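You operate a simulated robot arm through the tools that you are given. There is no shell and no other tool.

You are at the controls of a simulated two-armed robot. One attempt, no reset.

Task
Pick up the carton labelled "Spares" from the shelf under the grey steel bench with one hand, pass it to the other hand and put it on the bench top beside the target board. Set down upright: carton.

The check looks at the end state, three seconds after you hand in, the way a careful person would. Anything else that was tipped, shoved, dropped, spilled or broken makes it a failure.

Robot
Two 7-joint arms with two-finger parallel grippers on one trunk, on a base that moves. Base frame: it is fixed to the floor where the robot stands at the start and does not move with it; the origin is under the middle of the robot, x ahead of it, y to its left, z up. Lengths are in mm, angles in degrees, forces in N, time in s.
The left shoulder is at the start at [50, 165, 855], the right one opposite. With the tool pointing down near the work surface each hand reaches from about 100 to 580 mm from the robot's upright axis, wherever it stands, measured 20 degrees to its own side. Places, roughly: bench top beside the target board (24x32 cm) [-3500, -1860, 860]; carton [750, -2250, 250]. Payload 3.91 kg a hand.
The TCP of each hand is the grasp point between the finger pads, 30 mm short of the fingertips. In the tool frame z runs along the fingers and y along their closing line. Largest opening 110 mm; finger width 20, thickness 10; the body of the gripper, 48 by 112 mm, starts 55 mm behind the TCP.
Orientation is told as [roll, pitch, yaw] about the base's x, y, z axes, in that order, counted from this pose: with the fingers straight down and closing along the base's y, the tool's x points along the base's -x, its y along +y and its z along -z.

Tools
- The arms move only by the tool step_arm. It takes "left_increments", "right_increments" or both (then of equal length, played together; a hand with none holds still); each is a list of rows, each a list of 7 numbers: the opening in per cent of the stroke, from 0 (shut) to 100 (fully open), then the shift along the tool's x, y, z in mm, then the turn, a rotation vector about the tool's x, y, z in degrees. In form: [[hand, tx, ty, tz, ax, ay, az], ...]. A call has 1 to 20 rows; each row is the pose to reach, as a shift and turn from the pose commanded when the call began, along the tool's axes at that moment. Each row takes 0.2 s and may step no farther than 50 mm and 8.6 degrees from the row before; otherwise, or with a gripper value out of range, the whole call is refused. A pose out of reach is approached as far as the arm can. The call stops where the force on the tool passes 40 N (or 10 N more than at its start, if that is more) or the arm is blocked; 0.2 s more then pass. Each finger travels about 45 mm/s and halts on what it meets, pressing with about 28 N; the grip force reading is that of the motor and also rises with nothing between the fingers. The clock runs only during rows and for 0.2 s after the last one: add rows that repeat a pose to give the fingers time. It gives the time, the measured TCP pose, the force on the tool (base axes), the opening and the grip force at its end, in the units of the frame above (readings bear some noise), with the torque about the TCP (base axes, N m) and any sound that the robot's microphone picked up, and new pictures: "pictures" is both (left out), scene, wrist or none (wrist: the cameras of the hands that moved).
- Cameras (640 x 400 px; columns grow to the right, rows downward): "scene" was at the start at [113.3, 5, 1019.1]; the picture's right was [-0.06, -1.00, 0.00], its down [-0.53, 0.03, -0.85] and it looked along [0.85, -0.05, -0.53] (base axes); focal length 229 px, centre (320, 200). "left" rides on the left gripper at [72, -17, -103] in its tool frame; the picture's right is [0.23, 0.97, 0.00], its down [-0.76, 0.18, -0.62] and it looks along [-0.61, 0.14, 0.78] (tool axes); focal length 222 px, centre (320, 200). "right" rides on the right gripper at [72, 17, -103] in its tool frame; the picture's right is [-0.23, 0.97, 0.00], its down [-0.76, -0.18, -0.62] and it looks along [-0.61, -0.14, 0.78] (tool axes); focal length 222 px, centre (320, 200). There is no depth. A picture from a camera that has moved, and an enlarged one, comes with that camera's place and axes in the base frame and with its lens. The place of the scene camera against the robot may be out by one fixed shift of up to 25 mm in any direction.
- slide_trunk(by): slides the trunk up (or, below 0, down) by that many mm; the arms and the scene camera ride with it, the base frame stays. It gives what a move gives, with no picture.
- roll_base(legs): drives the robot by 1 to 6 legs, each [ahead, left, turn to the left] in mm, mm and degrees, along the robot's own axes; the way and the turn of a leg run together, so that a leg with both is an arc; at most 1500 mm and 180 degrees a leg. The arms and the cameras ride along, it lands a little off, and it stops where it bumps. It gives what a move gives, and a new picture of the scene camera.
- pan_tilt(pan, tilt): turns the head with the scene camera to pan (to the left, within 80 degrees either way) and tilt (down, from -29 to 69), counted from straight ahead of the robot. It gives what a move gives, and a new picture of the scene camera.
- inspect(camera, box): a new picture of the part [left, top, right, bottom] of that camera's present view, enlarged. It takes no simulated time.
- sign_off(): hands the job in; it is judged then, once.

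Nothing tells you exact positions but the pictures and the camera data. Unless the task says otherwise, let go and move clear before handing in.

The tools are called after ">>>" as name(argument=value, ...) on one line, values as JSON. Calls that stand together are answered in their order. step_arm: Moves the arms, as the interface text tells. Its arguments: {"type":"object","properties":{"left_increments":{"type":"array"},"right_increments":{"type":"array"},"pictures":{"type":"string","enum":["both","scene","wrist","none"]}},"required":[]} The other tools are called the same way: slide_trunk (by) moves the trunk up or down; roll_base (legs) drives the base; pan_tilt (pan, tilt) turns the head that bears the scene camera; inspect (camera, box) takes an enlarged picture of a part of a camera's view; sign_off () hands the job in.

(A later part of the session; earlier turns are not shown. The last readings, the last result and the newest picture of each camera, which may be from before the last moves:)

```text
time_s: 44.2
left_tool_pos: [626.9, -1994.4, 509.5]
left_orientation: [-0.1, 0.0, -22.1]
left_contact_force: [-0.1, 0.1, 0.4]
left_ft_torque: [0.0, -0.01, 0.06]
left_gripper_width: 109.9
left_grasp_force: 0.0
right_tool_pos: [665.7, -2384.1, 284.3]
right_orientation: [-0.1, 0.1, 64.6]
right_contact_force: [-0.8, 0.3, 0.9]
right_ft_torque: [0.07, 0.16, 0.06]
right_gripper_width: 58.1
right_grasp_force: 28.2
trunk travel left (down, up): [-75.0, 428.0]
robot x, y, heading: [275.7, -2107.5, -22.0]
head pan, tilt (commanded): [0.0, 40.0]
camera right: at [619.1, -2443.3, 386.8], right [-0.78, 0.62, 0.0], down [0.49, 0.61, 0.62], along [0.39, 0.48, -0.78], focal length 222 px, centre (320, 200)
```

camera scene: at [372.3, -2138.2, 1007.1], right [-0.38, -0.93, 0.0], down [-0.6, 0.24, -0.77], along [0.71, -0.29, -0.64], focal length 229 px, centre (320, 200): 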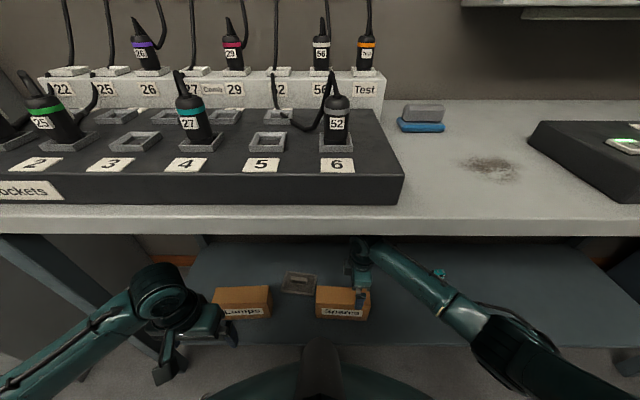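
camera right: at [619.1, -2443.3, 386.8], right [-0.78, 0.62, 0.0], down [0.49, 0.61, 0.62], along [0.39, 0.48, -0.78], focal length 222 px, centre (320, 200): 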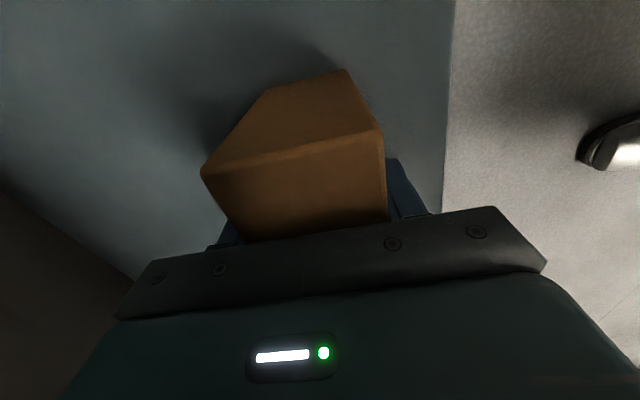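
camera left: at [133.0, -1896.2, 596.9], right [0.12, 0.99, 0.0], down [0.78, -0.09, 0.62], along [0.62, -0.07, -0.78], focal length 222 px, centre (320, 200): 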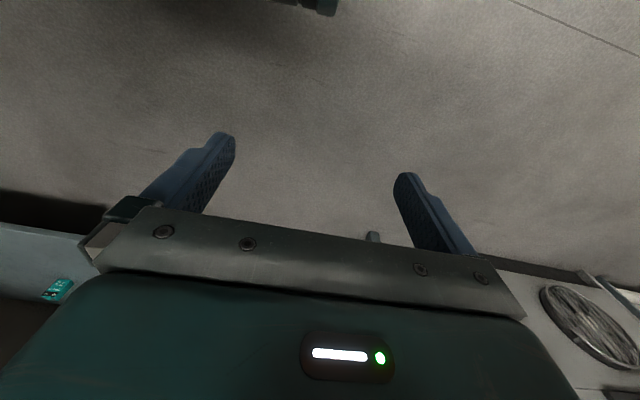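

Gripped firmly at 58 mm with 28 N. I'll lift 20 mm slowly and check weight and tilt.

>>> step_arm(right_increments=[[0, 0, 0, -5, 0, 0, 0], [0, 0, 0, -10, 0, 0, 0], [0, 0, 0, -15, 0, 0, 0], [0, 0, 0, -20, 0, 0, 0], [0, 0, 0, -20, 0, 0, 0], [0, 0, 0, -20, 0, 0, 0]], pictures="both")

```text
time_s: 45.6
left_tool_pos: [629.0, -1993.6, 509.8]
left_orientation: [-0.1, 0.0, -22.1]
left_contact_force: [0.7, -0.4, -0.4]
left_ft_torque: [0.02, -0.02, -0.01]
left_gripper_width: 109.9
left_grasp_force: 0.1
right_tool_pos: [664.4, -2384.0, 304.0]
right_orientation: [-0.2, 0.1, 64.4]
right_contact_force: [-0.4, -0.4, -2.9]
right_ft_torque: [-0.15, 0.04, -0.02]
right_gripper_width: 58.1
right_grasp_force: 27.9
trunk travel left (down, up): [-75.0, 428.0]
robot x, y, heading: [269.6, -2103.0, -22.2]
head pan, tilt (commanded): [0.0, 40.0]
camera scene: at [372.4, -2138.3, 1007.1], right [-0.38, -0.93, 0.0], down [-0.6, 0.24, -0.77], along [0.71, -0.29, -0.64], focal length 229 px, centre (320, 200)
camera right: at [618.7, -2443.7, 406.3], right [-0.78, 0.62, 0.0], down [0.49, 0.61, 0.62], along [0.39, 0.48, -0.78], focal length 222 px, centre (320, 200)
```

scene: 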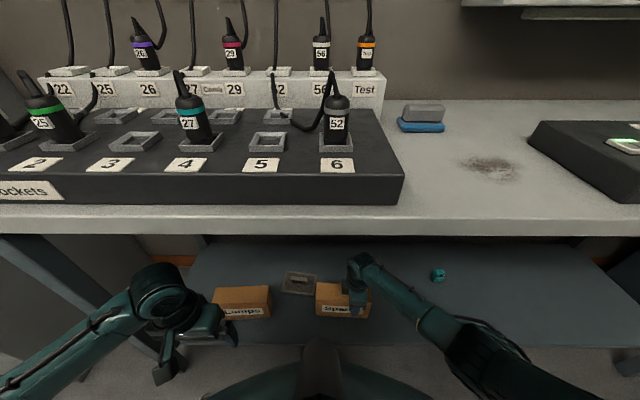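
right: 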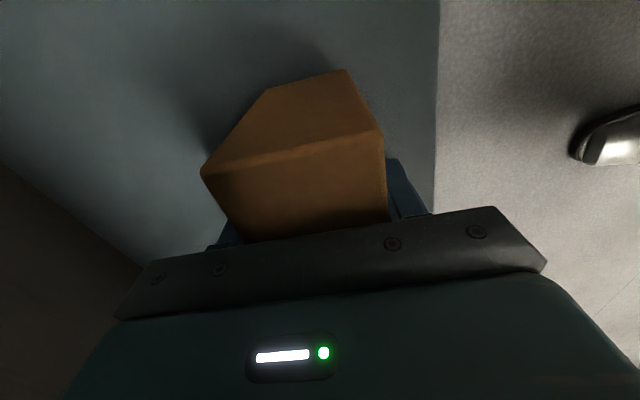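

The carton lifts cleanly (about 3 N, no tilt). I'll raise it another 60 mm and back the base out.

>>> step_arm(right_increments=[[0, 0, 0, -15, 0, 0, 0], [0, 0, 0, -30, 0, 0, 0], [0, 0, 0, -45, 0, 0, 0], [0, 0, 0, -60, 0, 0, 0], [0, 0, 0, -60, 0, 0, 0]], pictures="none")

>>> roll_base(legs=[[-450, 0, 0]])

>>> inspect(camera="right", box=[0, 0, 640, 400])

```text
time_s: 46.8
left_tool_pos: [628.2, -1994.1, 509.2]
left_orientation: [0.0, 0.0, -22.2]
left_contact_force: [-0.8, -0.7, 0.4]
left_ft_torque: [0.02, -0.02, 0.02]
left_gripper_width: 110.0
left_grasp_force: 0.0
right_tool_pos: [663.1, -2385.0, 364.6]
right_orientation: [-0.2, 0.2, 64.5]
right_contact_force: [0.5, 0.0, -2.9]
right_ft_torque: [-0.1, 0.05, 0.02]
right_gripper_width: 58.0
right_grasp_force: 28.6
trunk travel left (down, up): [-75.0, 428.0]
robot x, y, heading: [273.1, -2101.6, -22.1]
head pan, tilt (commanded): [0.0, 40.0]
```

```text
time_s: 49.5
left_tool_pos: [205.8, -1822.7, 509.3]
left_orientation: [0.1, 0.1, -22.0]
left_contact_force: [0.1, 0.9, 0.3]
left_ft_torque: [-0.04, 0.01, -0.03]
left_gripper_width: 110.1
left_grasp_force: 0.1
right_tool_pos: [243.2, -2212.0, 364.3]
right_orientation: [-0.1, 0.1, 64.6]
right_contact_force: [0.6, 0.4, -3.9]
right_ft_torque: [-0.11, 0.05, -0.01]
right_gripper_width: 57.9
right_grasp_force: 27.6
trunk travel left (down, up): [-75.0, 428.0]
robot x, y, heading: [-145.8, -1935.9, -22.1]
head pan, tilt (commanded): [0.0, 40.0]
camera scene: at [-49.0, -1967.1, 1007.1], right [-0.37, -0.93, 0.0], down [-0.6, 0.24, -0.77], along [0.71, -0.29, -0.64], focal length 229 px, centre (320, 200)
```

scene: 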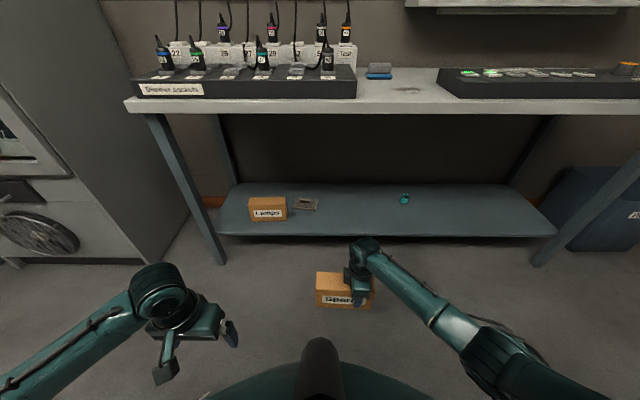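

```text
1.00 times, centred on (320, 200) of right (not enlarged: the box is as wide or as high as the picture)
camera zoom: at [197.3, -2272.4, 467.0], right [-0.78, 0.62, 0.0], down [0.49, 0.61, 0.62], along [0.39, 0.49, -0.78], focal length 222 px, centre (320, 200)
```

zoom: 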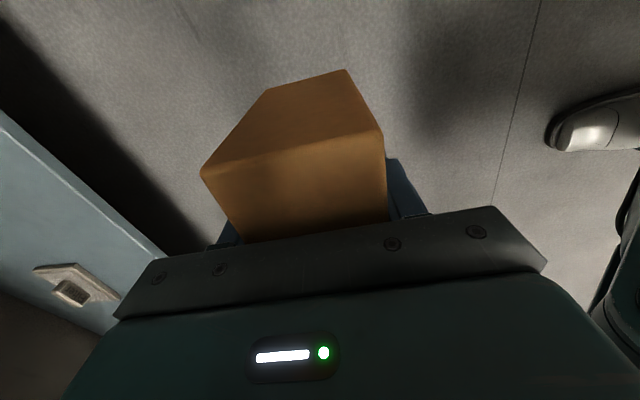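

The carton is out and hanging level. I'll now bring it to the middle in front of me with the right hand, and move the left hand forward and up to prepare the handover.

>>> step_arm(right_increments=[[0, -10, 4, -15, 0, 0, -0.5], [0, -20, 9, -30, 0, 0, -1.0], [0, -30, 13, -46, 0, 0, -1.5], [0, -40, 17, -62, 0, 0, -2.0], [0, -50, 21, -78, 0, 0, -2.5], [0, -60, 25, -94, 0, 0, -3.0], [0, -67.5, 28, -106, 0, 0, -3.3], [0, -67.5, 28, -106, 0, 0, -3.3]], left_increments=[[100, -15, 0, -22, 0, 0, 0], [100, -38, 0, -44, 0, 0, 0], [100, -62, 0, -66, 0, 0, 0], [100, -86, 0, -88, 0, 0, 0], [100, -110, 0, -110, 0, 0, 0], [100, -134, 0, -130, 0, 0, 0], [100, -157, 0, -141, 0, 0, 0], [100, -157, 0, -141, 0, 0, 0]], pictures="both")

```text
time_s: 51.3
left_tool_pos: [352.3, -1880.4, 651.0]
left_orientation: [0.0, 0.0, -21.9]
left_contact_force: [0.7, 0.1, -0.5]
left_ft_torque: [0.04, 0.01, 0.03]
left_gripper_width: 110.1
left_grasp_force: 0.1
right_tool_pos: [245.8, -2139.0, 471.0]
right_orientation: [0.1, 0.1, 67.9]
right_contact_force: [0.5, -0.5, -3.0]
right_ft_torque: [-0.09, 0.02, 0.01]
right_gripper_width: 57.8
right_grasp_force: 27.9
trunk travel left (down, up): [-75.0, 428.0]
robot x, y, heading: [-150.0, -1935.5, -21.9]
head pan, tilt (commanded): [0.0, 40.0]
camera scene: at [-49.0, -1967.1, 1007.1], right [-0.37, -0.93, 0.0], down [-0.6, 0.24, -0.77], along [0.71, -0.29, -0.64], focal length 229 px, centre (320, 200)
camera right: at [204.2, -2201.4, 572.7], right [-0.82, 0.58, 0.0], down [0.45, 0.64, 0.62], along [0.36, 0.51, -0.78], focal length 222 px, centre (320, 200)
camera left: at [279.5, -1870.4, 753.9], right [0.15, 0.99, 0.0], down [0.77, -0.12, 0.62], along [0.61, -0.1, -0.78], focal length 222 px, centre (320, 200)
```

scene: 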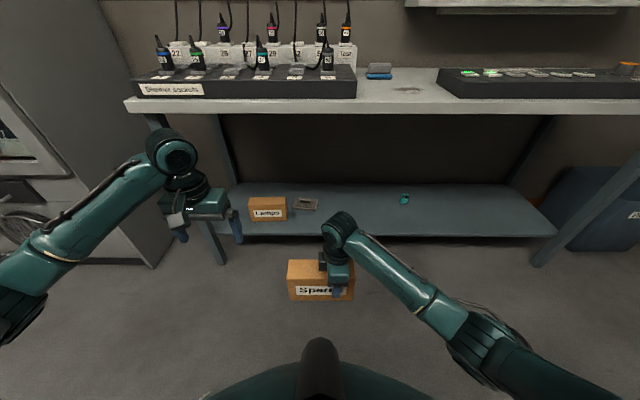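
right: 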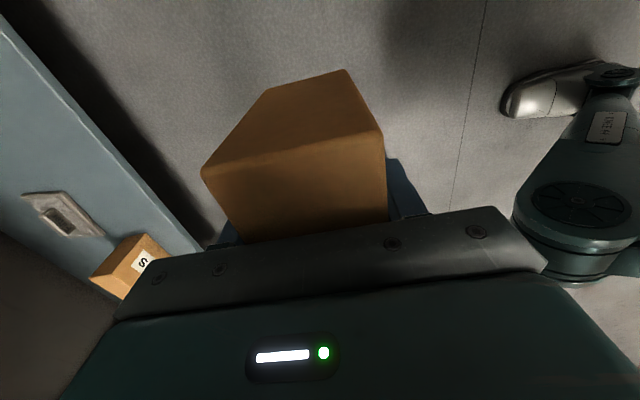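
left: 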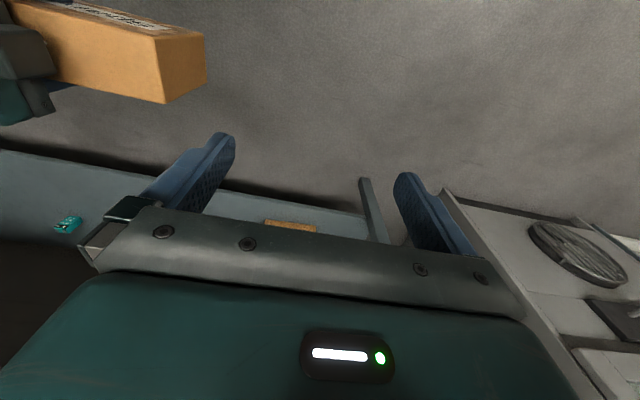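

Both arms respond well. Now I'll turn the left hand 90° in free space so its fingers also close across the carton's thickness.

>>> step_arm(left_increments=[[100, 0, 0, 0, 0, 0, 8.2], [100, 0, 0, 0, 0, 0, 16.4], [100, 0, 0, 0, 0, 0, 24.6], [100, 0, 0, 0, 0, 0, 32.8], [100, 0, 0, 0, 0, 0, 41.0], [100, 0, 0, 0, 0, 0, 49.2], [100, 0, 0, 0, 0, 0, 57.4], [100, 0, 0, 0, 0, 0, 65.6], [100, 0, 0, 0, 0, 0, 73.8], [100, 0, 0, 0, 0, 0, 82.0], [100, 0, 0, 0, 0, 0, 90.2], [100, 0, 0, 0, 0, 0, 90.2]], pictures="both")

```text
time_s: 53.9
left_tool_pos: [351.7, -1880.8, 650.5]
left_orientation: [-0.2, 0.1, -112.3]
left_contact_force: [-1.0, -0.1, 0.2]
left_ft_torque: [-0.02, 0.0, 0.01]
left_gripper_width: 109.8
left_grasp_force: 0.1
right_tool_pos: [247.2, -2139.1, 470.5]
right_orientation: [-0.1, 0.2, 67.9]
right_contact_force: [-0.6, 0.9, -2.8]
right_ft_torque: [-0.13, 0.03, 0.0]
right_gripper_width: 58.2
right_grasp_force: 27.8
trunk travel left (down, up): [-75.0, 428.0]
robot x, y, heading: [-150.9, -1934.8, -22.0]
head pan, tilt (commanded): [0.0, 40.0]
camera scene: at [-49.0, -1967.1, 1007.1], right [-0.37, -0.93, 0.0], down [-0.6, 0.24, -0.77], along [0.71, -0.29, -0.64], focal length 229 px, centre (320, 200)
camera left: at [364.6, -1808.4, 753.4], right [0.99, -0.16, 0.0], down [-0.12, -0.77, 0.62], along [-0.1, -0.61, -0.78], focal length 222 px, centre (320, 200)
```

scene: 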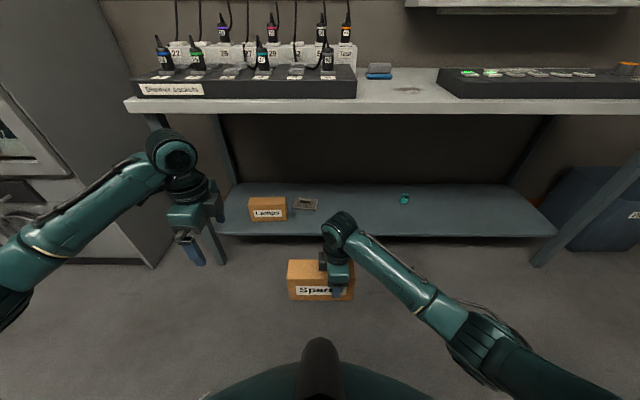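
left: 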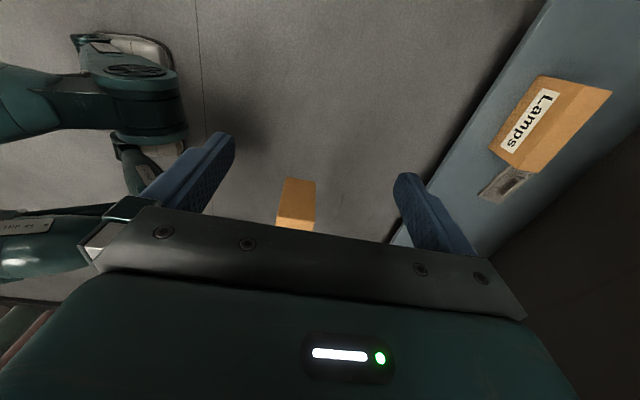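

Now I'll tilt the left hand 40° (fingers pointing down and to the right) and bring it to a pre-handover point up-left of the carton's free end.

>>> step_arm(left_increments=[[100, -12, 0, 8, 0, -6.7, 0], [100, -29, 0, 17, 0, -13.4, 0], [100, -46, 0, 27, 0, -20, 0], [100, -64, 0, 38, 0, -26.7, 0], [100, -82, 0, 50, 0, -33.4, 0], [100, -98.6, 0.5, 60.5, 0, -40, 0], [100, -98.6, 0.5, 60.5, 0, -40, 0]], pictures="both")

```text
time_s: 55.5
left_tool_pos: [315.1, -1973.4, 589.4]
left_orientation: [-0.1, -40.2, -112.2]
left_contact_force: [-0.1, -0.2, 0.1]
left_ft_torque: [-0.01, -0.01, 0.0]
left_gripper_width: 110.0
left_grasp_force: 0.1
right_tool_pos: [247.0, -2139.1, 469.8]
right_orientation: [-0.1, 0.3, 67.9]
right_contact_force: [0.0, 0.4, -4.0]
right_ft_torque: [-0.07, 0.01, -0.03]
right_gripper_width: 58.2
right_grasp_force: 27.9
trunk travel left (down, up): [-75.0, 428.0]
robot x, y, heading: [-152.5, -1933.9, -22.0]
head pan, tilt (commanded): [0.0, 40.0]
camera scene: at [-49.0, -1967.1, 1007.1], right [-0.37, -0.93, 0.0], down [-0.6, 0.24, -0.77], along [0.71, -0.29, -0.64], focal length 229 px, centre (320, 200)
camera left: at [346.3, -1854.2, 621.7], right [0.97, -0.21, -0.15], down [0.1, -0.24, 0.97], along [-0.23, -0.95, -0.21], focal length 222 px, centre (320, 200)
```

scene: 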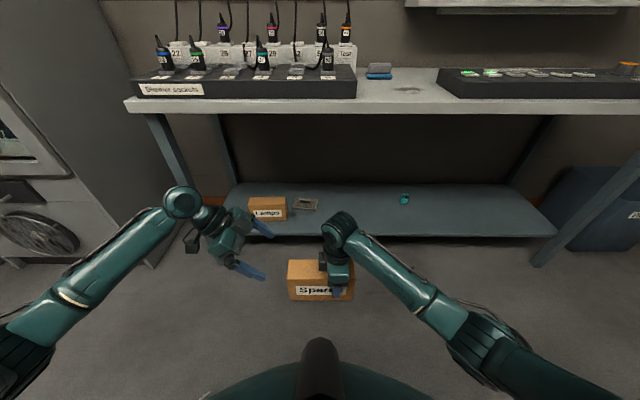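
left: 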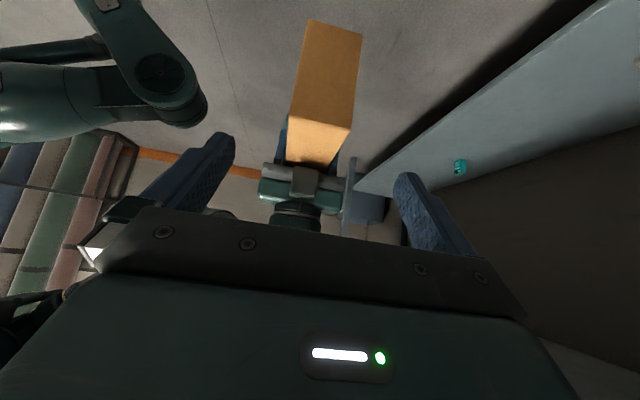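

The left camera looks straight at the carton's free end with the right gripper behind it. I'll zoom in to check centring before approaching.

>>> inspect(camera="left", box=[240, 10, 400, 210])

>>> inspect(camera="scene", box=[170, 180, 390, 320])

```text
2.00 times, centred on (320, 110) of left
camera zoom: at [346.3, -1854.2, 621.7], right [0.97, -0.21, -0.15], down [0.1, -0.24, 0.97], along [-0.23, -0.95, -0.21], focal length 444 px, centre (320, 380)
```

zoom: 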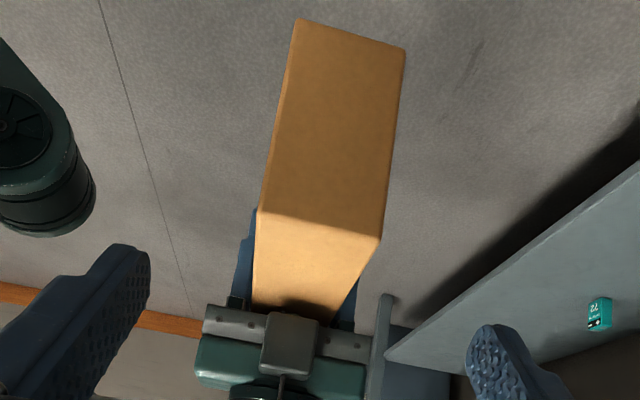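

```text
2.86 times, centred on (280, 250) of scene
camera zoom: at [-49.0, -1967.1, 1007.1], right [-0.37, -0.93, 0.0], down [-0.6, 0.24, -0.77], along [0.71, -0.29, -0.64], focal length 654 px, centre (434, 57)
```

zoom: 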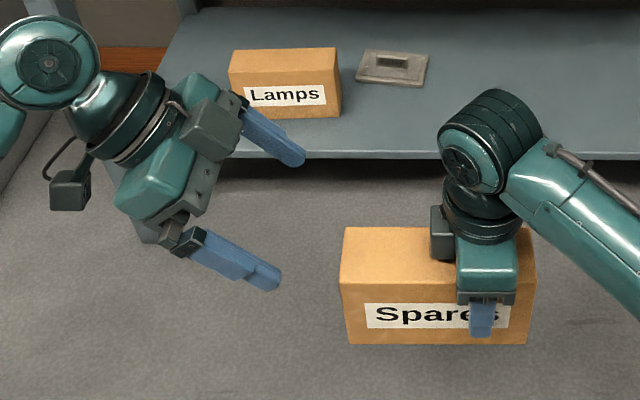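

The fingers are centred on the carton's mid-plane within about 1 mm and the hands will clear each other. I'll move the left hand in along its finger direction.

>>> step_arm(left_increments=[[100, 0, -1, 25, 0, 0, 0], [100, 0, -1, 50, 0, 0, 0], [100, 0, -1, 75, 0, 0, 0], [100, 0, -1, 95, 0, 0, 0], [100, 0, -1, 95, 0, 0, 0]], pictures="both")

```text
time_s: 56.7
left_tool_pos: [292.0, -2026.5, 516.5]
left_orientation: [-0.1, -40.1, -112.2]
left_contact_force: [0.2, 0.6, -0.3]
left_ft_torque: [-0.01, 0.03, -0.01]
left_gripper_width: 110.0
left_grasp_force: 0.0
right_tool_pos: [247.0, -2139.0, 470.0]
right_orientation: [-0.1, 0.2, 67.9]
right_contact_force: [0.2, -1.2, -2.7]
right_ft_torque: [-0.13, 0.04, 0.0]
right_gripper_width: 57.8
right_grasp_force: 27.9
trunk travel left (down, up): [-75.0, 428.0]
robot x, y, heading: [-152.9, -1932.9, -22.1]
head pan, tilt (commanded): [0.0, 40.0]
camera scene: at [-49.0, -1967.1, 1007.1], right [-0.37, -0.93, 0.0], down [-0.6, 0.24, -0.77], along [0.71, -0.29, -0.64], focal length 229 px, centre (320, 200)
camera left: at [322.8, -1909.7, 548.3], right [0.97, -0.21, -0.15], down [0.1, -0.24, 0.97], along [-0.23, -0.95, -0.21], focal length 222 px, centre (320, 200)
```

scene: 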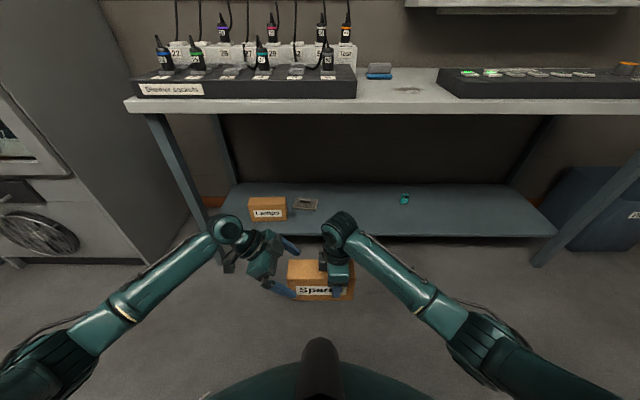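
left: 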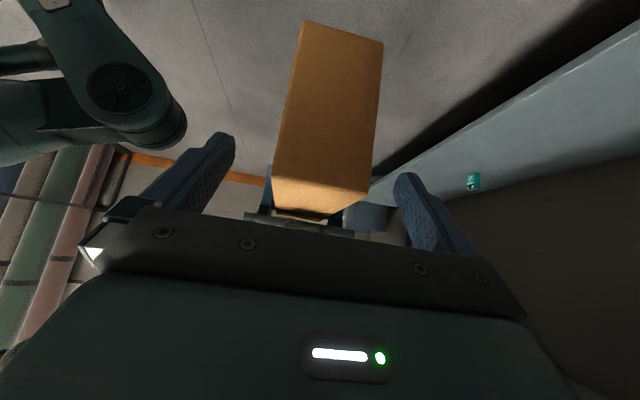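

Still clear and centred; the remaining ~45 mm now.

>>> step_arm(left_increments=[[100, 0, 0, 12, 0, 0, 0], [100, 0, 0, 24, 0, 0, 0], [100, 0, 0, 36, 0, 0, 0], [100, 0, 0, 45, 0, 0, 0], [100, 0, 0, 45, 0, 0, 0]], pictures="both")

>>> inspect(camera="scene", box=[200, 190, 380, 310])

```text
time_s: 57.9
left_tool_pos: [280.9, -2055.0, 481.0]
left_orientation: [-0.1, -39.9, -112.2]
left_contact_force: [0.1, 0.2, 0.0]
left_ft_torque: [0.02, 0.0, 0.04]
left_gripper_width: 110.1
left_grasp_force: 0.1
right_tool_pos: [246.2, -2138.4, 469.9]
right_orientation: [0.0, 0.2, 67.9]
right_contact_force: [0.0, 0.0, -2.0]
right_ft_torque: [-0.09, 0.04, -0.01]
right_gripper_width: 57.8
right_grasp_force: 27.7
trunk travel left (down, up): [-75.0, 428.0]
robot x, y, heading: [-150.5, -1934.1, -22.1]
head pan, tilt (commanded): [0.0, 40.0]
camera scene: at [-49.0, -1967.1, 1007.1], right [-0.37, -0.93, 0.0], down [-0.6, 0.24, -0.77], along [0.71, -0.29, -0.64], focal length 229 px, centre (320, 200)
camera left: at [311.3, -1937.1, 514.0], right [0.97, -0.21, -0.15], down [0.1, -0.24, 0.97], along [-0.23, -0.95, -0.21], focal length 222 px, centre (320, 200)
```

scene: 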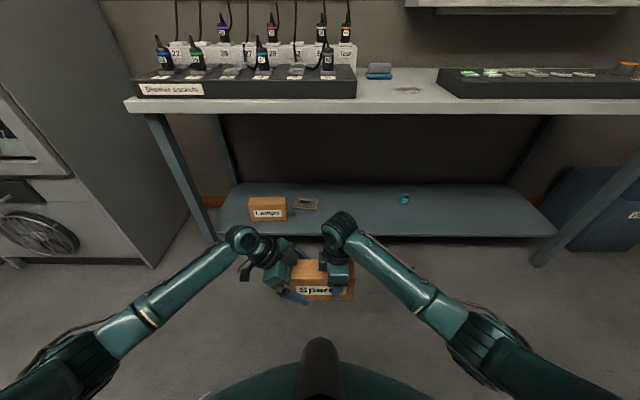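
left: 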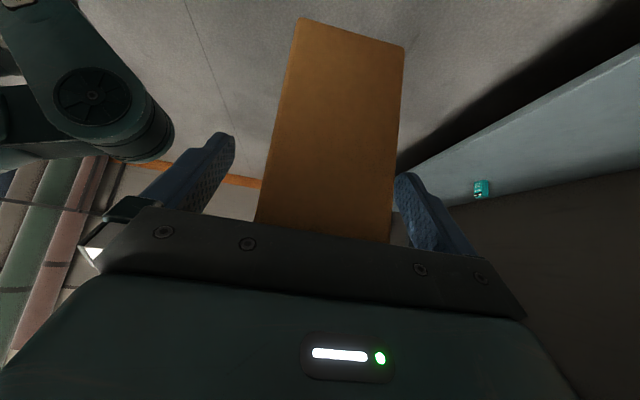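

```text
3.33 times, centred on (290, 250) of scene
camera zoom: at [-49.0, -1967.1, 1007.1], right [-0.37, -0.93, 0.0], down [-0.6, 0.24, -0.77], along [0.71, -0.29, -0.64], focal length 763 px, centre (420, 33)
```

zoom: 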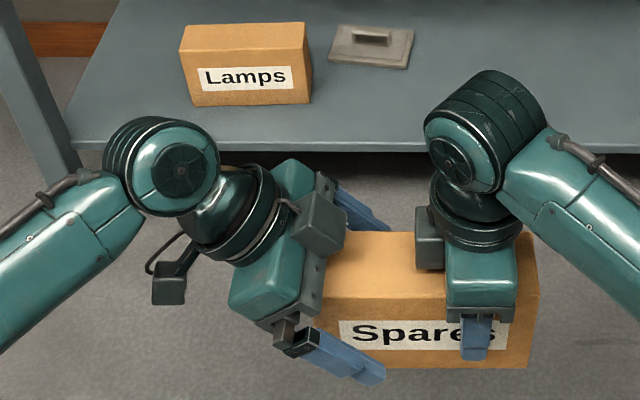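

The left fingers straddle the carton with a clear gap to the right hand. Closing the left gripper.

>>> step_arm(left_increments=[[0, 0, 0, 0, 0, 0, 0], [0, 0, 0, 0, 0, 0, 0], [0, 0, 0, 0, 0, 0, 0], [0, 0, 0, 0, 0, 0, 0], [0, 0, 0, 0, 0, 0, 0], [0, 0, 0, 0, 0, 0, 0]], pictures="both")

```text
time_s: 59.3
left_tool_pos: [280.4, -2054.7, 481.2]
left_orientation: [0.0, -39.9, -112.1]
left_contact_force: [1.4, -0.4, -0.3]
left_ft_torque: [-0.26, -0.51, 0.47]
left_gripper_width: 58.0
left_grasp_force: 28.3
right_tool_pos: [246.0, -2139.0, 471.0]
right_orientation: [0.0, 0.1, 67.9]
right_contact_force: [-0.3, 1.3, -2.2]
right_ft_torque: [0.21, 0.53, -0.37]
right_gripper_width: 57.8
right_grasp_force: 27.9
trunk travel left (down, up): [-75.0, 428.0]
robot x, y, heading: [-149.9, -1935.7, -22.0]
head pan, tilt (commanded): [0.0, 40.0]
camera scene: at [-49.0, -1967.1, 1007.1], right [-0.37, -0.93, 0.0], down [-0.6, 0.24, -0.77], along [0.71, -0.29, -0.64], focal length 229 px, centre (320, 200)
camera left: at [311.7, -1936.9, 514.3], right [0.97, -0.21, -0.15], down [0.1, -0.24, 0.97], along [-0.23, -0.95, -0.21], focal length 222 px, centre (320, 200)
```

scene: 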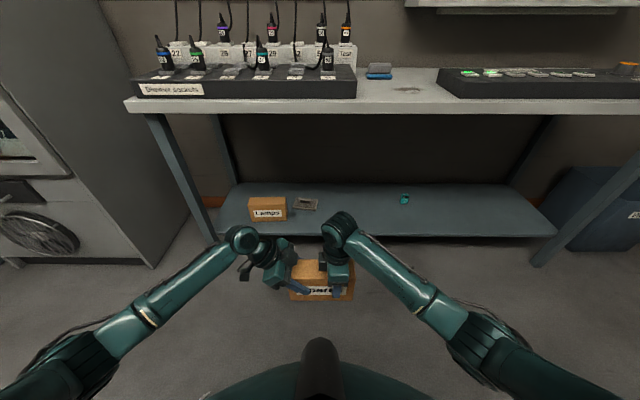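
left: 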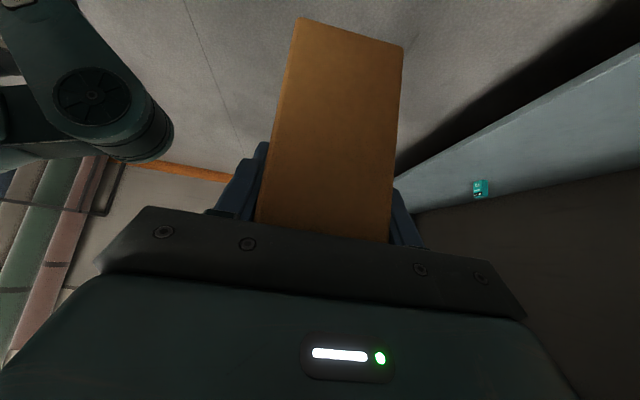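

Both hands hold the carton at 58 mm. I'll open the right gripper and check that the left hand alone carries it.

>>> step_arm(right_increments=[[100, 0, 0, 0, 0, 0, 0], [100, 0, 0, 0, 0, 0, 0], [100, 0, 0, 0, 0, 0, 0], [100, 0, 0, 0, 0, 0, 0], [100, 0, 0, 0, 0, 0, 0]], left_increments=[[0, 0, 0, 0, 0, 0, 0], [0, 0, 0, 0, 0, 0, 0], [0, 0, 0, 0, 0, 0, 0], [0, 0, 0, 0, 0, 0, 0], [0, 0, 0, 0, 0, 0, 0]], pictures="both")

```text
time_s: 60.5
left_tool_pos: [280.6, -2055.4, 482.5]
left_orientation: [-0.1, -39.9, -112.2]
left_contact_force: [-0.1, -0.1, 0.6]
left_ft_torque: [0.12, -0.05, 0.02]
left_gripper_width: 57.8
left_grasp_force: 28.3
right_tool_pos: [246.6, -2139.5, 470.2]
right_orientation: [-0.1, 0.1, 67.8]
right_contact_force: [-0.1, -0.4, -0.4]
right_ft_torque: [-0.01, 0.05, -0.02]
right_gripper_width: 110.3
right_grasp_force: 0.1
trunk travel left (down, up): [-75.0, 428.0]
robot x, y, heading: [-149.1, -1935.0, -22.0]
head pan, tilt (commanded): [0.0, 40.0]
camera scene: at [-49.0, -1967.1, 1007.1], right [-0.37, -0.93, 0.0], down [-0.6, 0.24, -0.77], along [0.71, -0.29, -0.64], focal length 229 px, centre (320, 200)
camera right: at [204.2, -2201.6, 572.6], right [-0.82, 0.58, 0.0], down [0.45, 0.64, 0.62], along [0.36, 0.51, -0.78], focal length 222 px, centre (320, 200)
camera left: at [311.6, -1936.9, 514.3], right [0.97, -0.21, -0.15], down [0.1, -0.24, 0.97], along [-0.23, -0.95, -0.21], focal length 222 px, centre (320, 200)
```

scene: 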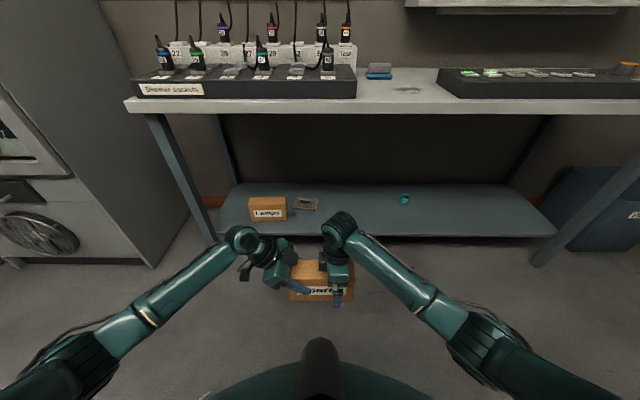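
right: 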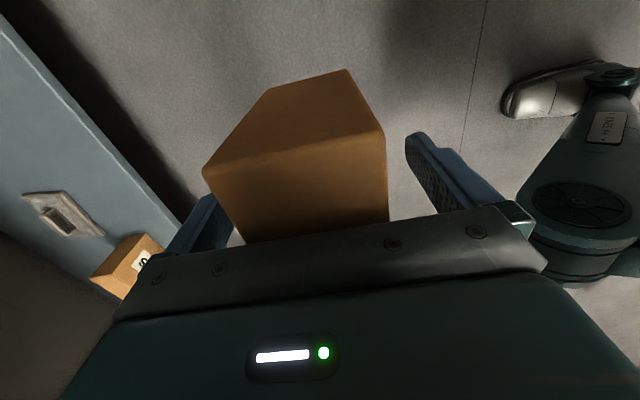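
left: 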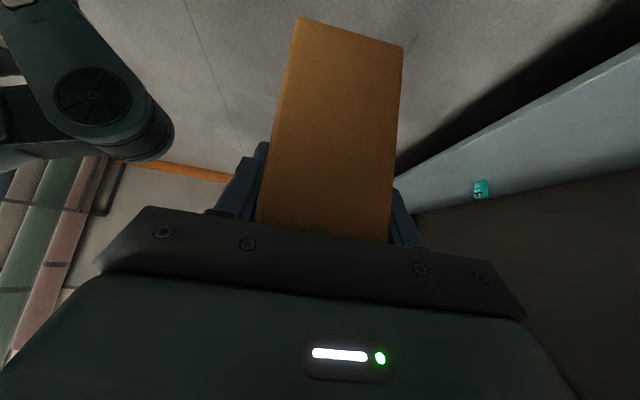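

The left hand now carries the carton alone. I'll lift the right hand straight up and away to the right.

>>> step_arm(right_increments=[[100, 0, 0, -20, 0, 0, 0], [100, 0, 0, -45, 0, 0, 0], [100, 0, 0, -75, 0, 0, 0], [100, 0, 0, -110, 0, 0, 0], [100, 20, 0, -130, 0, 0, 0], [100, 60, 0, -130, 0, 0, 0], [100, 105, 0, -130, 0, 0, 0], [100, 150, 0, -130, 0, 0, 0], [100, 150, 0, -130, 0, 0, 0]], pictures="both")

>>> inspect(camera="scene", box=[200, 190, 380, 310])

```text
time_s: 62.5
left_tool_pos: [279.8, -2055.1, 482.2]
left_orientation: [-0.2, -40.0, -112.3]
left_contact_force: [-0.5, -0.9, 0.1]
left_ft_torque: [0.12, -0.05, 0.01]
left_gripper_width: 58.0
left_grasp_force: 27.8
right_tool_pos: [190.6, -2276.5, 601.5]
right_orientation: [-0.2, 0.1, 68.0]
right_contact_force: [-0.7, 0.1, 0.0]
right_ft_torque: [-0.01, 0.0, 0.0]
right_gripper_width: 110.1
right_grasp_force: 0.1
trunk travel left (down, up): [-75.0, 428.0]
robot x, y, heading: [-146.4, -1933.7, -21.7]
head pan, tilt (commanded): [0.0, 40.0]
camera scene: at [-49.0, -1967.1, 1007.1], right [-0.37, -0.93, 0.0], down [-0.6, 0.24, -0.77], along [0.71, -0.29, -0.64], focal length 229 px, centre (320, 200)
camera right: at [148.5, -2339.3, 702.9], right [-0.82, 0.58, 0.0], down [0.45, 0.64, 0.62], along [0.36, 0.51, -0.78], focal length 222 px, centre (320, 200)
```

scene: 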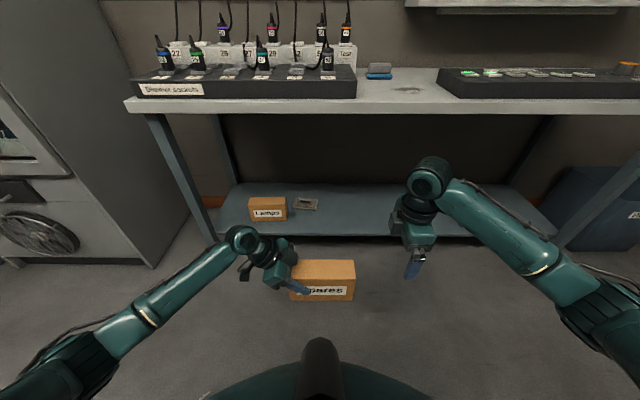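
right: 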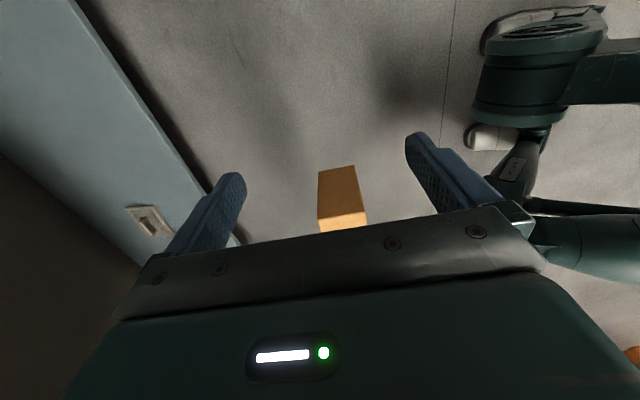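

```text
3.33 times, centred on (290, 250) of scene
camera zoom: at [-49.0, -1967.1, 1007.1], right [-0.37, -0.93, 0.0], down [-0.6, 0.24, -0.77], along [0.71, -0.29, -0.64], focal length 763 px, centre (420, 33)
```

zoom: 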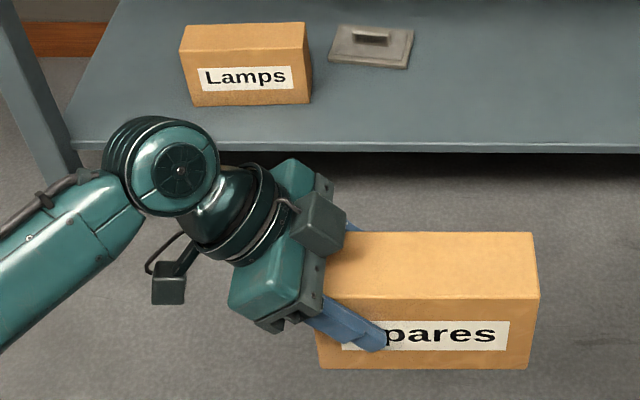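

The handover is done; the left hand holds the carton level. Next I'll turn around to find the target bench behind me, in stages.

>>> roll_base(legs=[[-150, 0, 0], [0, 0, -80]])

>>> pan_tilt(pan=-60, tilt=15)

```text
time_s: 67.3
left_tool_pos: [-326.7, -2323.2, 483.1]
left_orientation: [-0.1, -40.0, 168.7]
left_contact_force: [0.8, 0.0, -0.9]
left_ft_torque: [-0.03, -0.18, -0.03]
left_gripper_width: 57.6
left_grasp_force: 28.2
right_tool_pos: [-559.9, -2277.4, 600.2]
right_orientation: [-0.1, 0.2, -11.3]
right_contact_force: [-0.4, -0.3, -0.4]
right_ft_torque: [-0.01, 0.01, -0.01]
right_gripper_width: 110.1
right_grasp_force: 0.2
trunk travel left (down, up): [-75.0, 428.0]
robot x, y, heading: [-290.3, -1881.3, -101.2]
head pan, tilt (commanded): [0.0, 40.0]
camera scene: at [-315.5, -1980.5, 1007.1], right [-0.98, 0.19, 0.0], down [0.12, 0.63, -0.77], along [-0.15, -0.75, -0.64], focal length 229 px, centre (320, 200)
```

scene: 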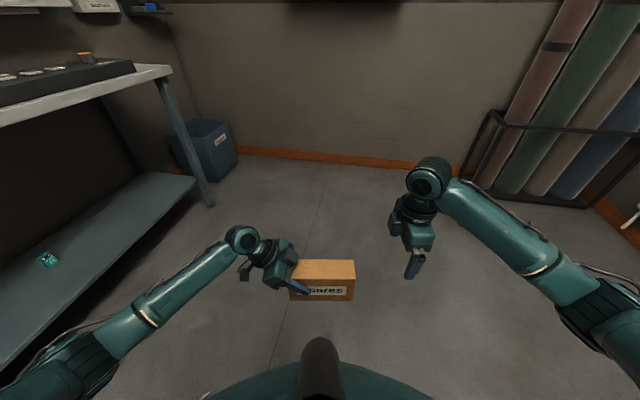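

```text
time_s: 68.6
left_tool_pos: [-325.4, -2323.0, 481.6]
left_orientation: [-0.2, -40.0, 168.8]
left_contact_force: [0.7, -0.2, -0.1]
left_ft_torque: [-0.04, -0.15, 0.03]
left_gripper_width: 58.0
left_grasp_force: 27.9
right_tool_pos: [-560.3, -2278.4, 599.9]
right_orientation: [-0.2, 0.2, -11.2]
right_contact_force: [-0.8, -0.7, 0.1]
right_ft_torque: [-0.01, -0.01, 0.02]
right_gripper_width: 110.0
right_grasp_force: 0.1
trunk travel left (down, up): [-75.0, 428.0]
robot x, y, heading: [-286.5, -1877.5, -101.1]
head pan, tilt (commanded): [-60.0, 15.0]
camera scene: at [-387.4, -1927.4, 1046.6], right [-0.32, 0.95, 0.0], down [0.25, 0.08, -0.97], along [-0.91, -0.31, -0.26], focal length 229 px, centre (320, 200)
```

scene: 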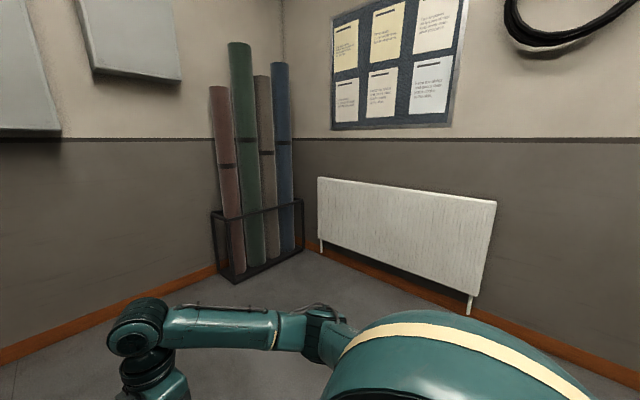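

I see a wall with a radiator and notice board; the target must lie beyond it, so I need a doorway. I'll turn further and look along that wall.

>>> roll_base(legs=[[0, 0, -60]])

>>> pan_tilt(pan=-40, tilt=15)

```text
time_s: 71.6
left_tool_pos: [-691.4, -2070.5, 480.4]
left_orientation: [-0.1, -40.1, 109.0]
left_contact_force: [0.4, 0.1, 0.9]
left_ft_torque: [-0.14, -0.05, -0.01]
left_gripper_width: 57.8
left_grasp_force: 28.2
right_tool_pos: [-769.9, -1845.5, 601.0]
right_orientation: [-0.1, 0.2, -70.8]
right_contact_force: [-0.3, 0.3, 0.2]
right_ft_torque: [-0.02, 0.01, -0.01]
right_gripper_width: 110.1
right_grasp_force: 0.0
trunk travel left (down, up): [-75.0, 428.0]
robot x, y, heading: [-285.6, -1877.0, -160.8]
head pan, tilt (commanded): [-60.0, 15.0]
camera scene: at [-391.9, -1816.8, 1046.6], right [0.65, 0.76, 0.0], down [0.2, -0.17, -0.97], along [-0.73, 0.63, -0.26], focal length 229 px, centre (320, 200)
```

scene: 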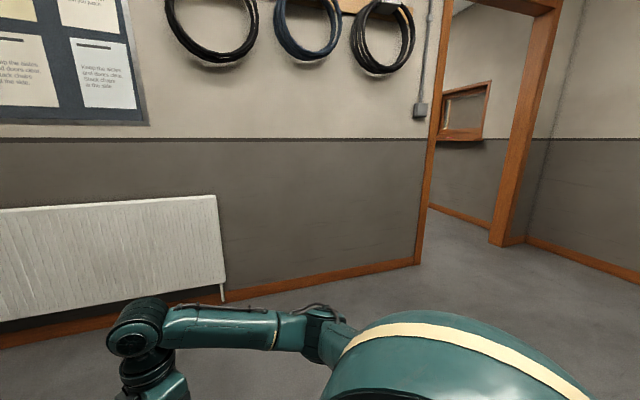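

```text
time_s: 72.5
left_tool_pos: [-691.2, -2071.7, 481.1]
left_orientation: [-0.2, -40.1, 108.9]
left_contact_force: [0.1, -0.8, 0.4]
left_ft_torque: [-0.16, -0.07, 0.0]
left_gripper_width: 57.7
left_grasp_force: 27.8
right_tool_pos: [-768.6, -1844.6, 601.7]
right_orientation: [-0.1, 0.1, -71.0]
right_contact_force: [0.3, -0.3, 0.1]
right_ft_torque: [0.0, 0.0, 0.02]
right_gripper_width: 110.0
right_grasp_force: 0.1
trunk travel left (down, up): [-75.0, 428.0]
robot x, y, heading: [-286.0, -1878.7, -160.6]
head pan, tilt (commanded): [-40.0, 15.0]
camera scene: at [-408.5, -1844.6, 1046.6], right [0.36, 0.93, 0.0], down [0.24, -0.09, -0.97], along [-0.9, 0.34, -0.26], focal length 229 px, centre (320, 200)
```

scene: 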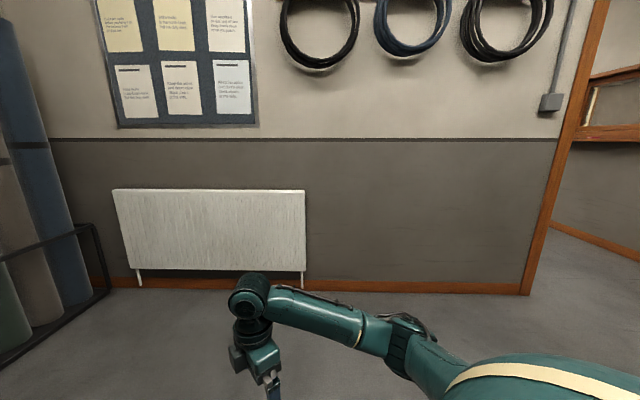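

The doorway is at the right end of this wall, roughly between [-1186, -5] and [-843, 999]; the target bench lies in the next room. I'll drive to a point in front of the doorway, facing through it.

>>> roll_base(legs=[[0, 0, -41.3], [300, -900, 0], [307, -880, 0]])

>>> pan_tilt(pan=0, tilt=15)

```text
time_s: 90.3
left_tool_pos: [-626.0, 118.6, 480.7]
left_orientation: [-0.1, -40.0, 68.3]
left_contact_force: [0.4, -0.6, -0.6]
left_ft_torque: [-0.16, 0.04, -0.04]
left_gripper_width: 57.9
left_grasp_force: 28.2
right_tool_pos: [-539.9, 340.7, 600.3]
right_orientation: [-0.1, 0.2, -111.6]
right_contact_force: [-0.2, 0.4, 0.9]
right_ft_torque: [0.0, -0.01, 0.0]
right_gripper_width: 110.0
right_grasp_force: 0.1
trunk travel left (down, up): [-75.0, 428.0]
robot x, y, heading: [-194.1, 2.8, 158.4]
head pan, tilt (commanded): [-40.0, 15.0]
camera scene: at [-272.6, 104.5, 1046.6], right [0.88, 0.48, 0.0], down [0.12, -0.23, -0.97], along [-0.46, 0.85, -0.26], focal length 229 px, centre (320, 200)
```

scene: 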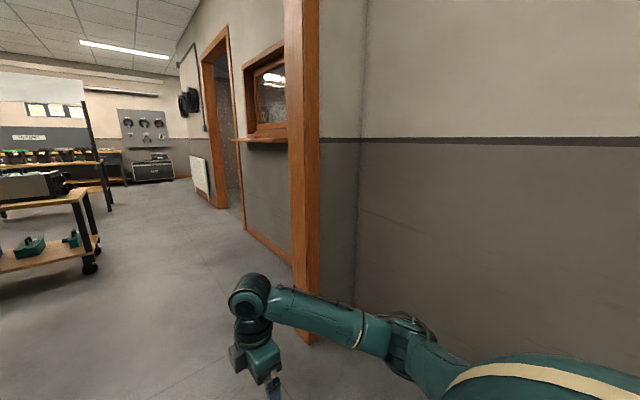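

```text
time_s: 91.4
left_tool_pos: [-627.4, 118.6, 481.7]
left_orientation: [-0.2, -39.8, 68.3]
left_contact_force: [-0.1, 0.0, 0.2]
left_ft_torque: [-0.12, 0.06, 0.0]
left_gripper_width: 57.6
left_grasp_force: 28.4
right_tool_pos: [-538.7, 342.1, 600.7]
right_orientation: [0.0, 0.1, -111.6]
right_contact_force: [0.4, -0.5, 0.1]
right_ft_torque: [-0.02, 0.0, -0.01]
right_gripper_width: 110.0
right_grasp_force: 0.0
trunk travel left (down, up): [-75.0, 428.0]
robot x, y, heading: [-196.1, 4.6, 158.2]
head pan, tilt (commanded): [0.0, 15.0]
camera scene: at [-315.0, 56.8, 1046.6], right [0.37, 0.93, 0.0], down [0.24, -0.1, -0.97], along [-0.9, 0.36, -0.26], focal length 229 px, centre (320, 200)
```

scene: 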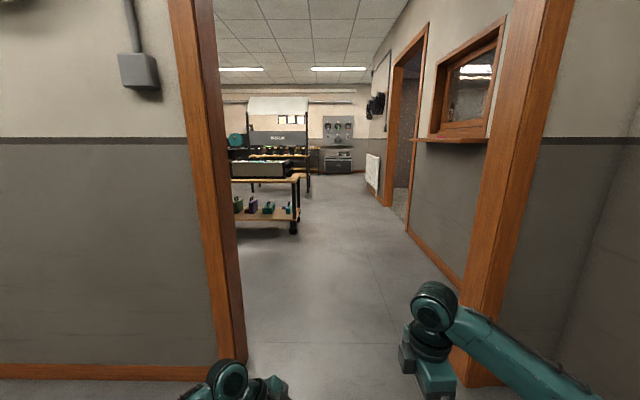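

I'm facing the doorway, with workbenches and trolleys in the room beyond. I'll zoom in on the jambs and on the other room.

>>> inspect(camera="scene", box=[160, 200, 480, 400])

>>> inspect(camera="scene", box=[210, 90, 400, 240])

```text
2.00 times, centred on (320, 300) of scene
camera zoom: at [-315.0, 56.8, 1046.6], right [0.37, 0.93, 0.0], down [0.24, -0.1, -0.97], along [-0.9, 0.36, -0.26], focal length 458 px, centre (320, 0)
```

zoom: 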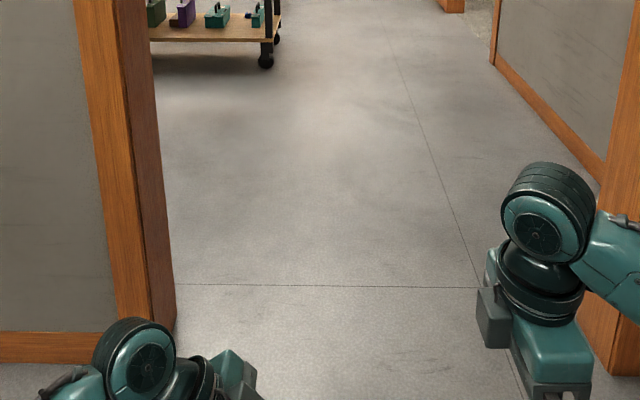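

```text
2.67 times, centred on (305, 165) of scene
camera zoom: at [-315.0, 56.8, 1046.6], right [0.37, 0.93, 0.0], down [0.24, -0.1, -0.97], along [-0.9, 0.36, -0.26], focal length 610 px, centre (360, 293)
```

zoom: 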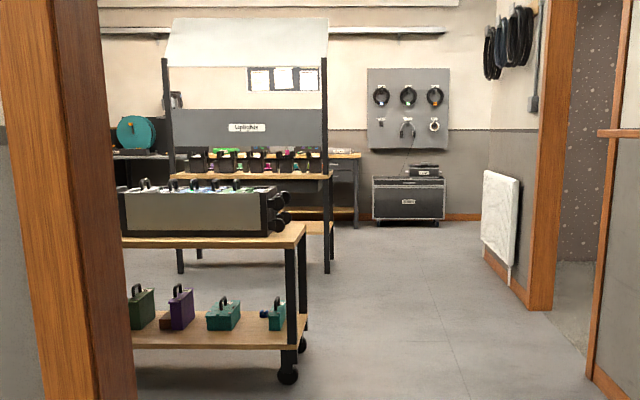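

I'll zoom in on the right jamb to get the opening width precisely.

>>> inspect(camera="scene", box=[400, 0, 640, 150])

>>> inspect(camera="scene", box=[400, 200, 640, 400])

>>> inspect(camera="scene", box=[120, 0, 360, 150])

```text
2.67 times, centred on (520, 75) of scene
camera zoom: at [-315.0, 56.8, 1046.6], right [0.37, 0.93, 0.0], down [0.24, -0.1, -0.97], along [-0.9, 0.36, -0.26], focal length 610 px, centre (-213, 533)
```

zoom: 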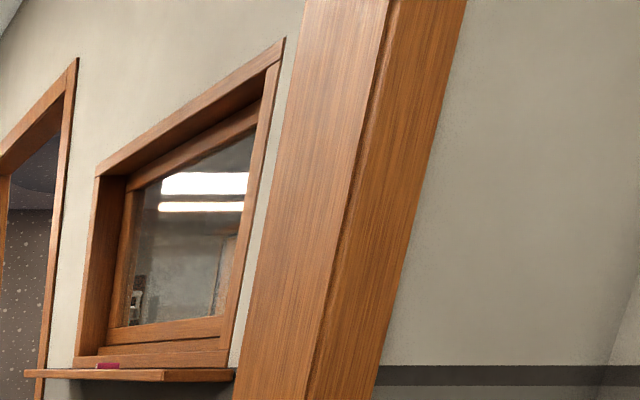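

```text
2.00 times, centred on (520, 300) of scene
camera zoom: at [-315.0, 56.8, 1046.6], right [0.37, 0.93, 0.0], down [0.24, -0.1, -0.97], along [-0.9, 0.36, -0.26], focal length 458 px, centre (-80, 0)
```

zoom: 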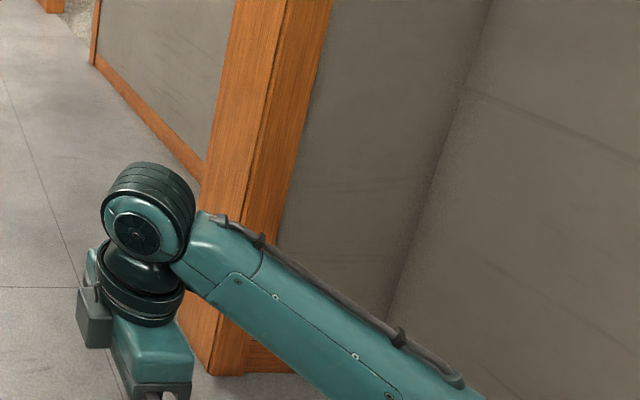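

```text
2.67 times, centred on (240, 75) of scene
camera zoom: at [-315.0, 56.8, 1046.6], right [0.37, 0.93, 0.0], down [0.24, -0.1, -0.97], along [-0.9, 0.36, -0.26], focal length 610 px, centre (533, 533)
```

zoom: 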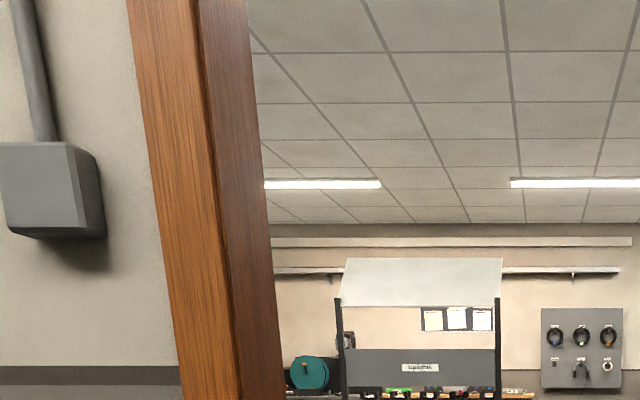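

The opening is about 1 m wide, centred ~137 mm to my right. With elbows out I'm nearly that wide, so I'll extend both arms forward to narrow my profile before passing.

>>> step_arm(left_increments=[[0, 0, 20, 0, 0, 0, 0], [0, 0, 45, 0, 0, 0, 0], [0, 0, 70, 0, 0, 0, 0], [0, 0, 95, 0, 0, 0, 0], [0, 0, 118, 0, 0, 0, 0], [0, 0, 130, 0, 0, 0, 0], [0, 0, 130, 0, 0, 0, 0]], right_increments=[[100, 0, -22, 0, 0, 0, 0], [100, 0, -48, 0, 0, 0, 0], [100, -5, -74, 0, 0, 0, 0], [100, -10, -100, 0, 0, 0, 0], [100, -16, -125, 0, 0, 0, 0], [100, -16, -140, 0, 0, 0, 0], [100, -16, -140, 0, 0, 0, 0]], pictures="none")

>>> pan_tilt(pan=0, tilt=45)

```text
time_s: 93.0
left_tool_pos: [-747.9, 167.3, 482.6]
left_orientation: [-0.1, -39.9, 68.3]
left_contact_force: [1.0, -0.2, 0.4]
left_ft_torque: [-0.12, 0.06, 0.04]
left_gripper_width: 58.1
left_grasp_force: 28.1
right_tool_pos: [-676.1, 378.4, 600.0]
right_orientation: [-0.1, 0.2, -111.6]
right_contact_force: [-0.1, -1.6, 0.3]
right_ft_torque: [-0.02, 0.03, -0.02]
right_gripper_width: 110.2
right_grasp_force: 0.1
trunk travel left (down, up): [-75.0, 428.0]
robot x, y, heading: [-196.1, 2.1, 158.4]
head pan, tilt (commanded): [0.0, 15.0]
```

```text
time_s: 94.0
left_tool_pos: [-746.9, 166.5, 481.2]
left_orientation: [-0.1, -39.9, 68.3]
left_contact_force: [0.8, -0.1, -0.1]
left_ft_torque: [-0.16, 0.04, 0.01]
left_gripper_width: 58.0
left_grasp_force: 28.0
right_tool_pos: [-675.3, 378.4, 601.1]
right_orientation: [-0.2, 0.2, -111.6]
right_contact_force: [-0.1, 0.4, 0.1]
right_ft_torque: [0.0, 0.02, 0.02]
right_gripper_width: 109.9
right_grasp_force: 0.1
trunk travel left (down, up): [-75.0, 428.0]
robot x, y, heading: [-192.7, 3.1, 158.3]
head pan, tilt (commanded): [0.0, 45.0]
camera scene: at [-303.9, 52.3, 999.9], right [0.37, 0.93, 0.0], down [0.66, -0.26, -0.71], along [-0.66, 0.26, -0.71], focal length 229 px, centre (320, 200)
```

scene: 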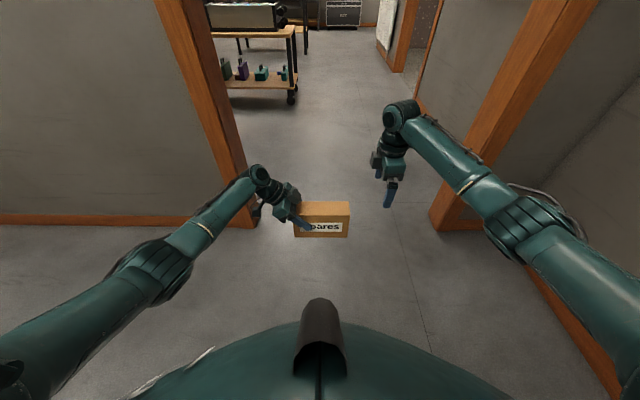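

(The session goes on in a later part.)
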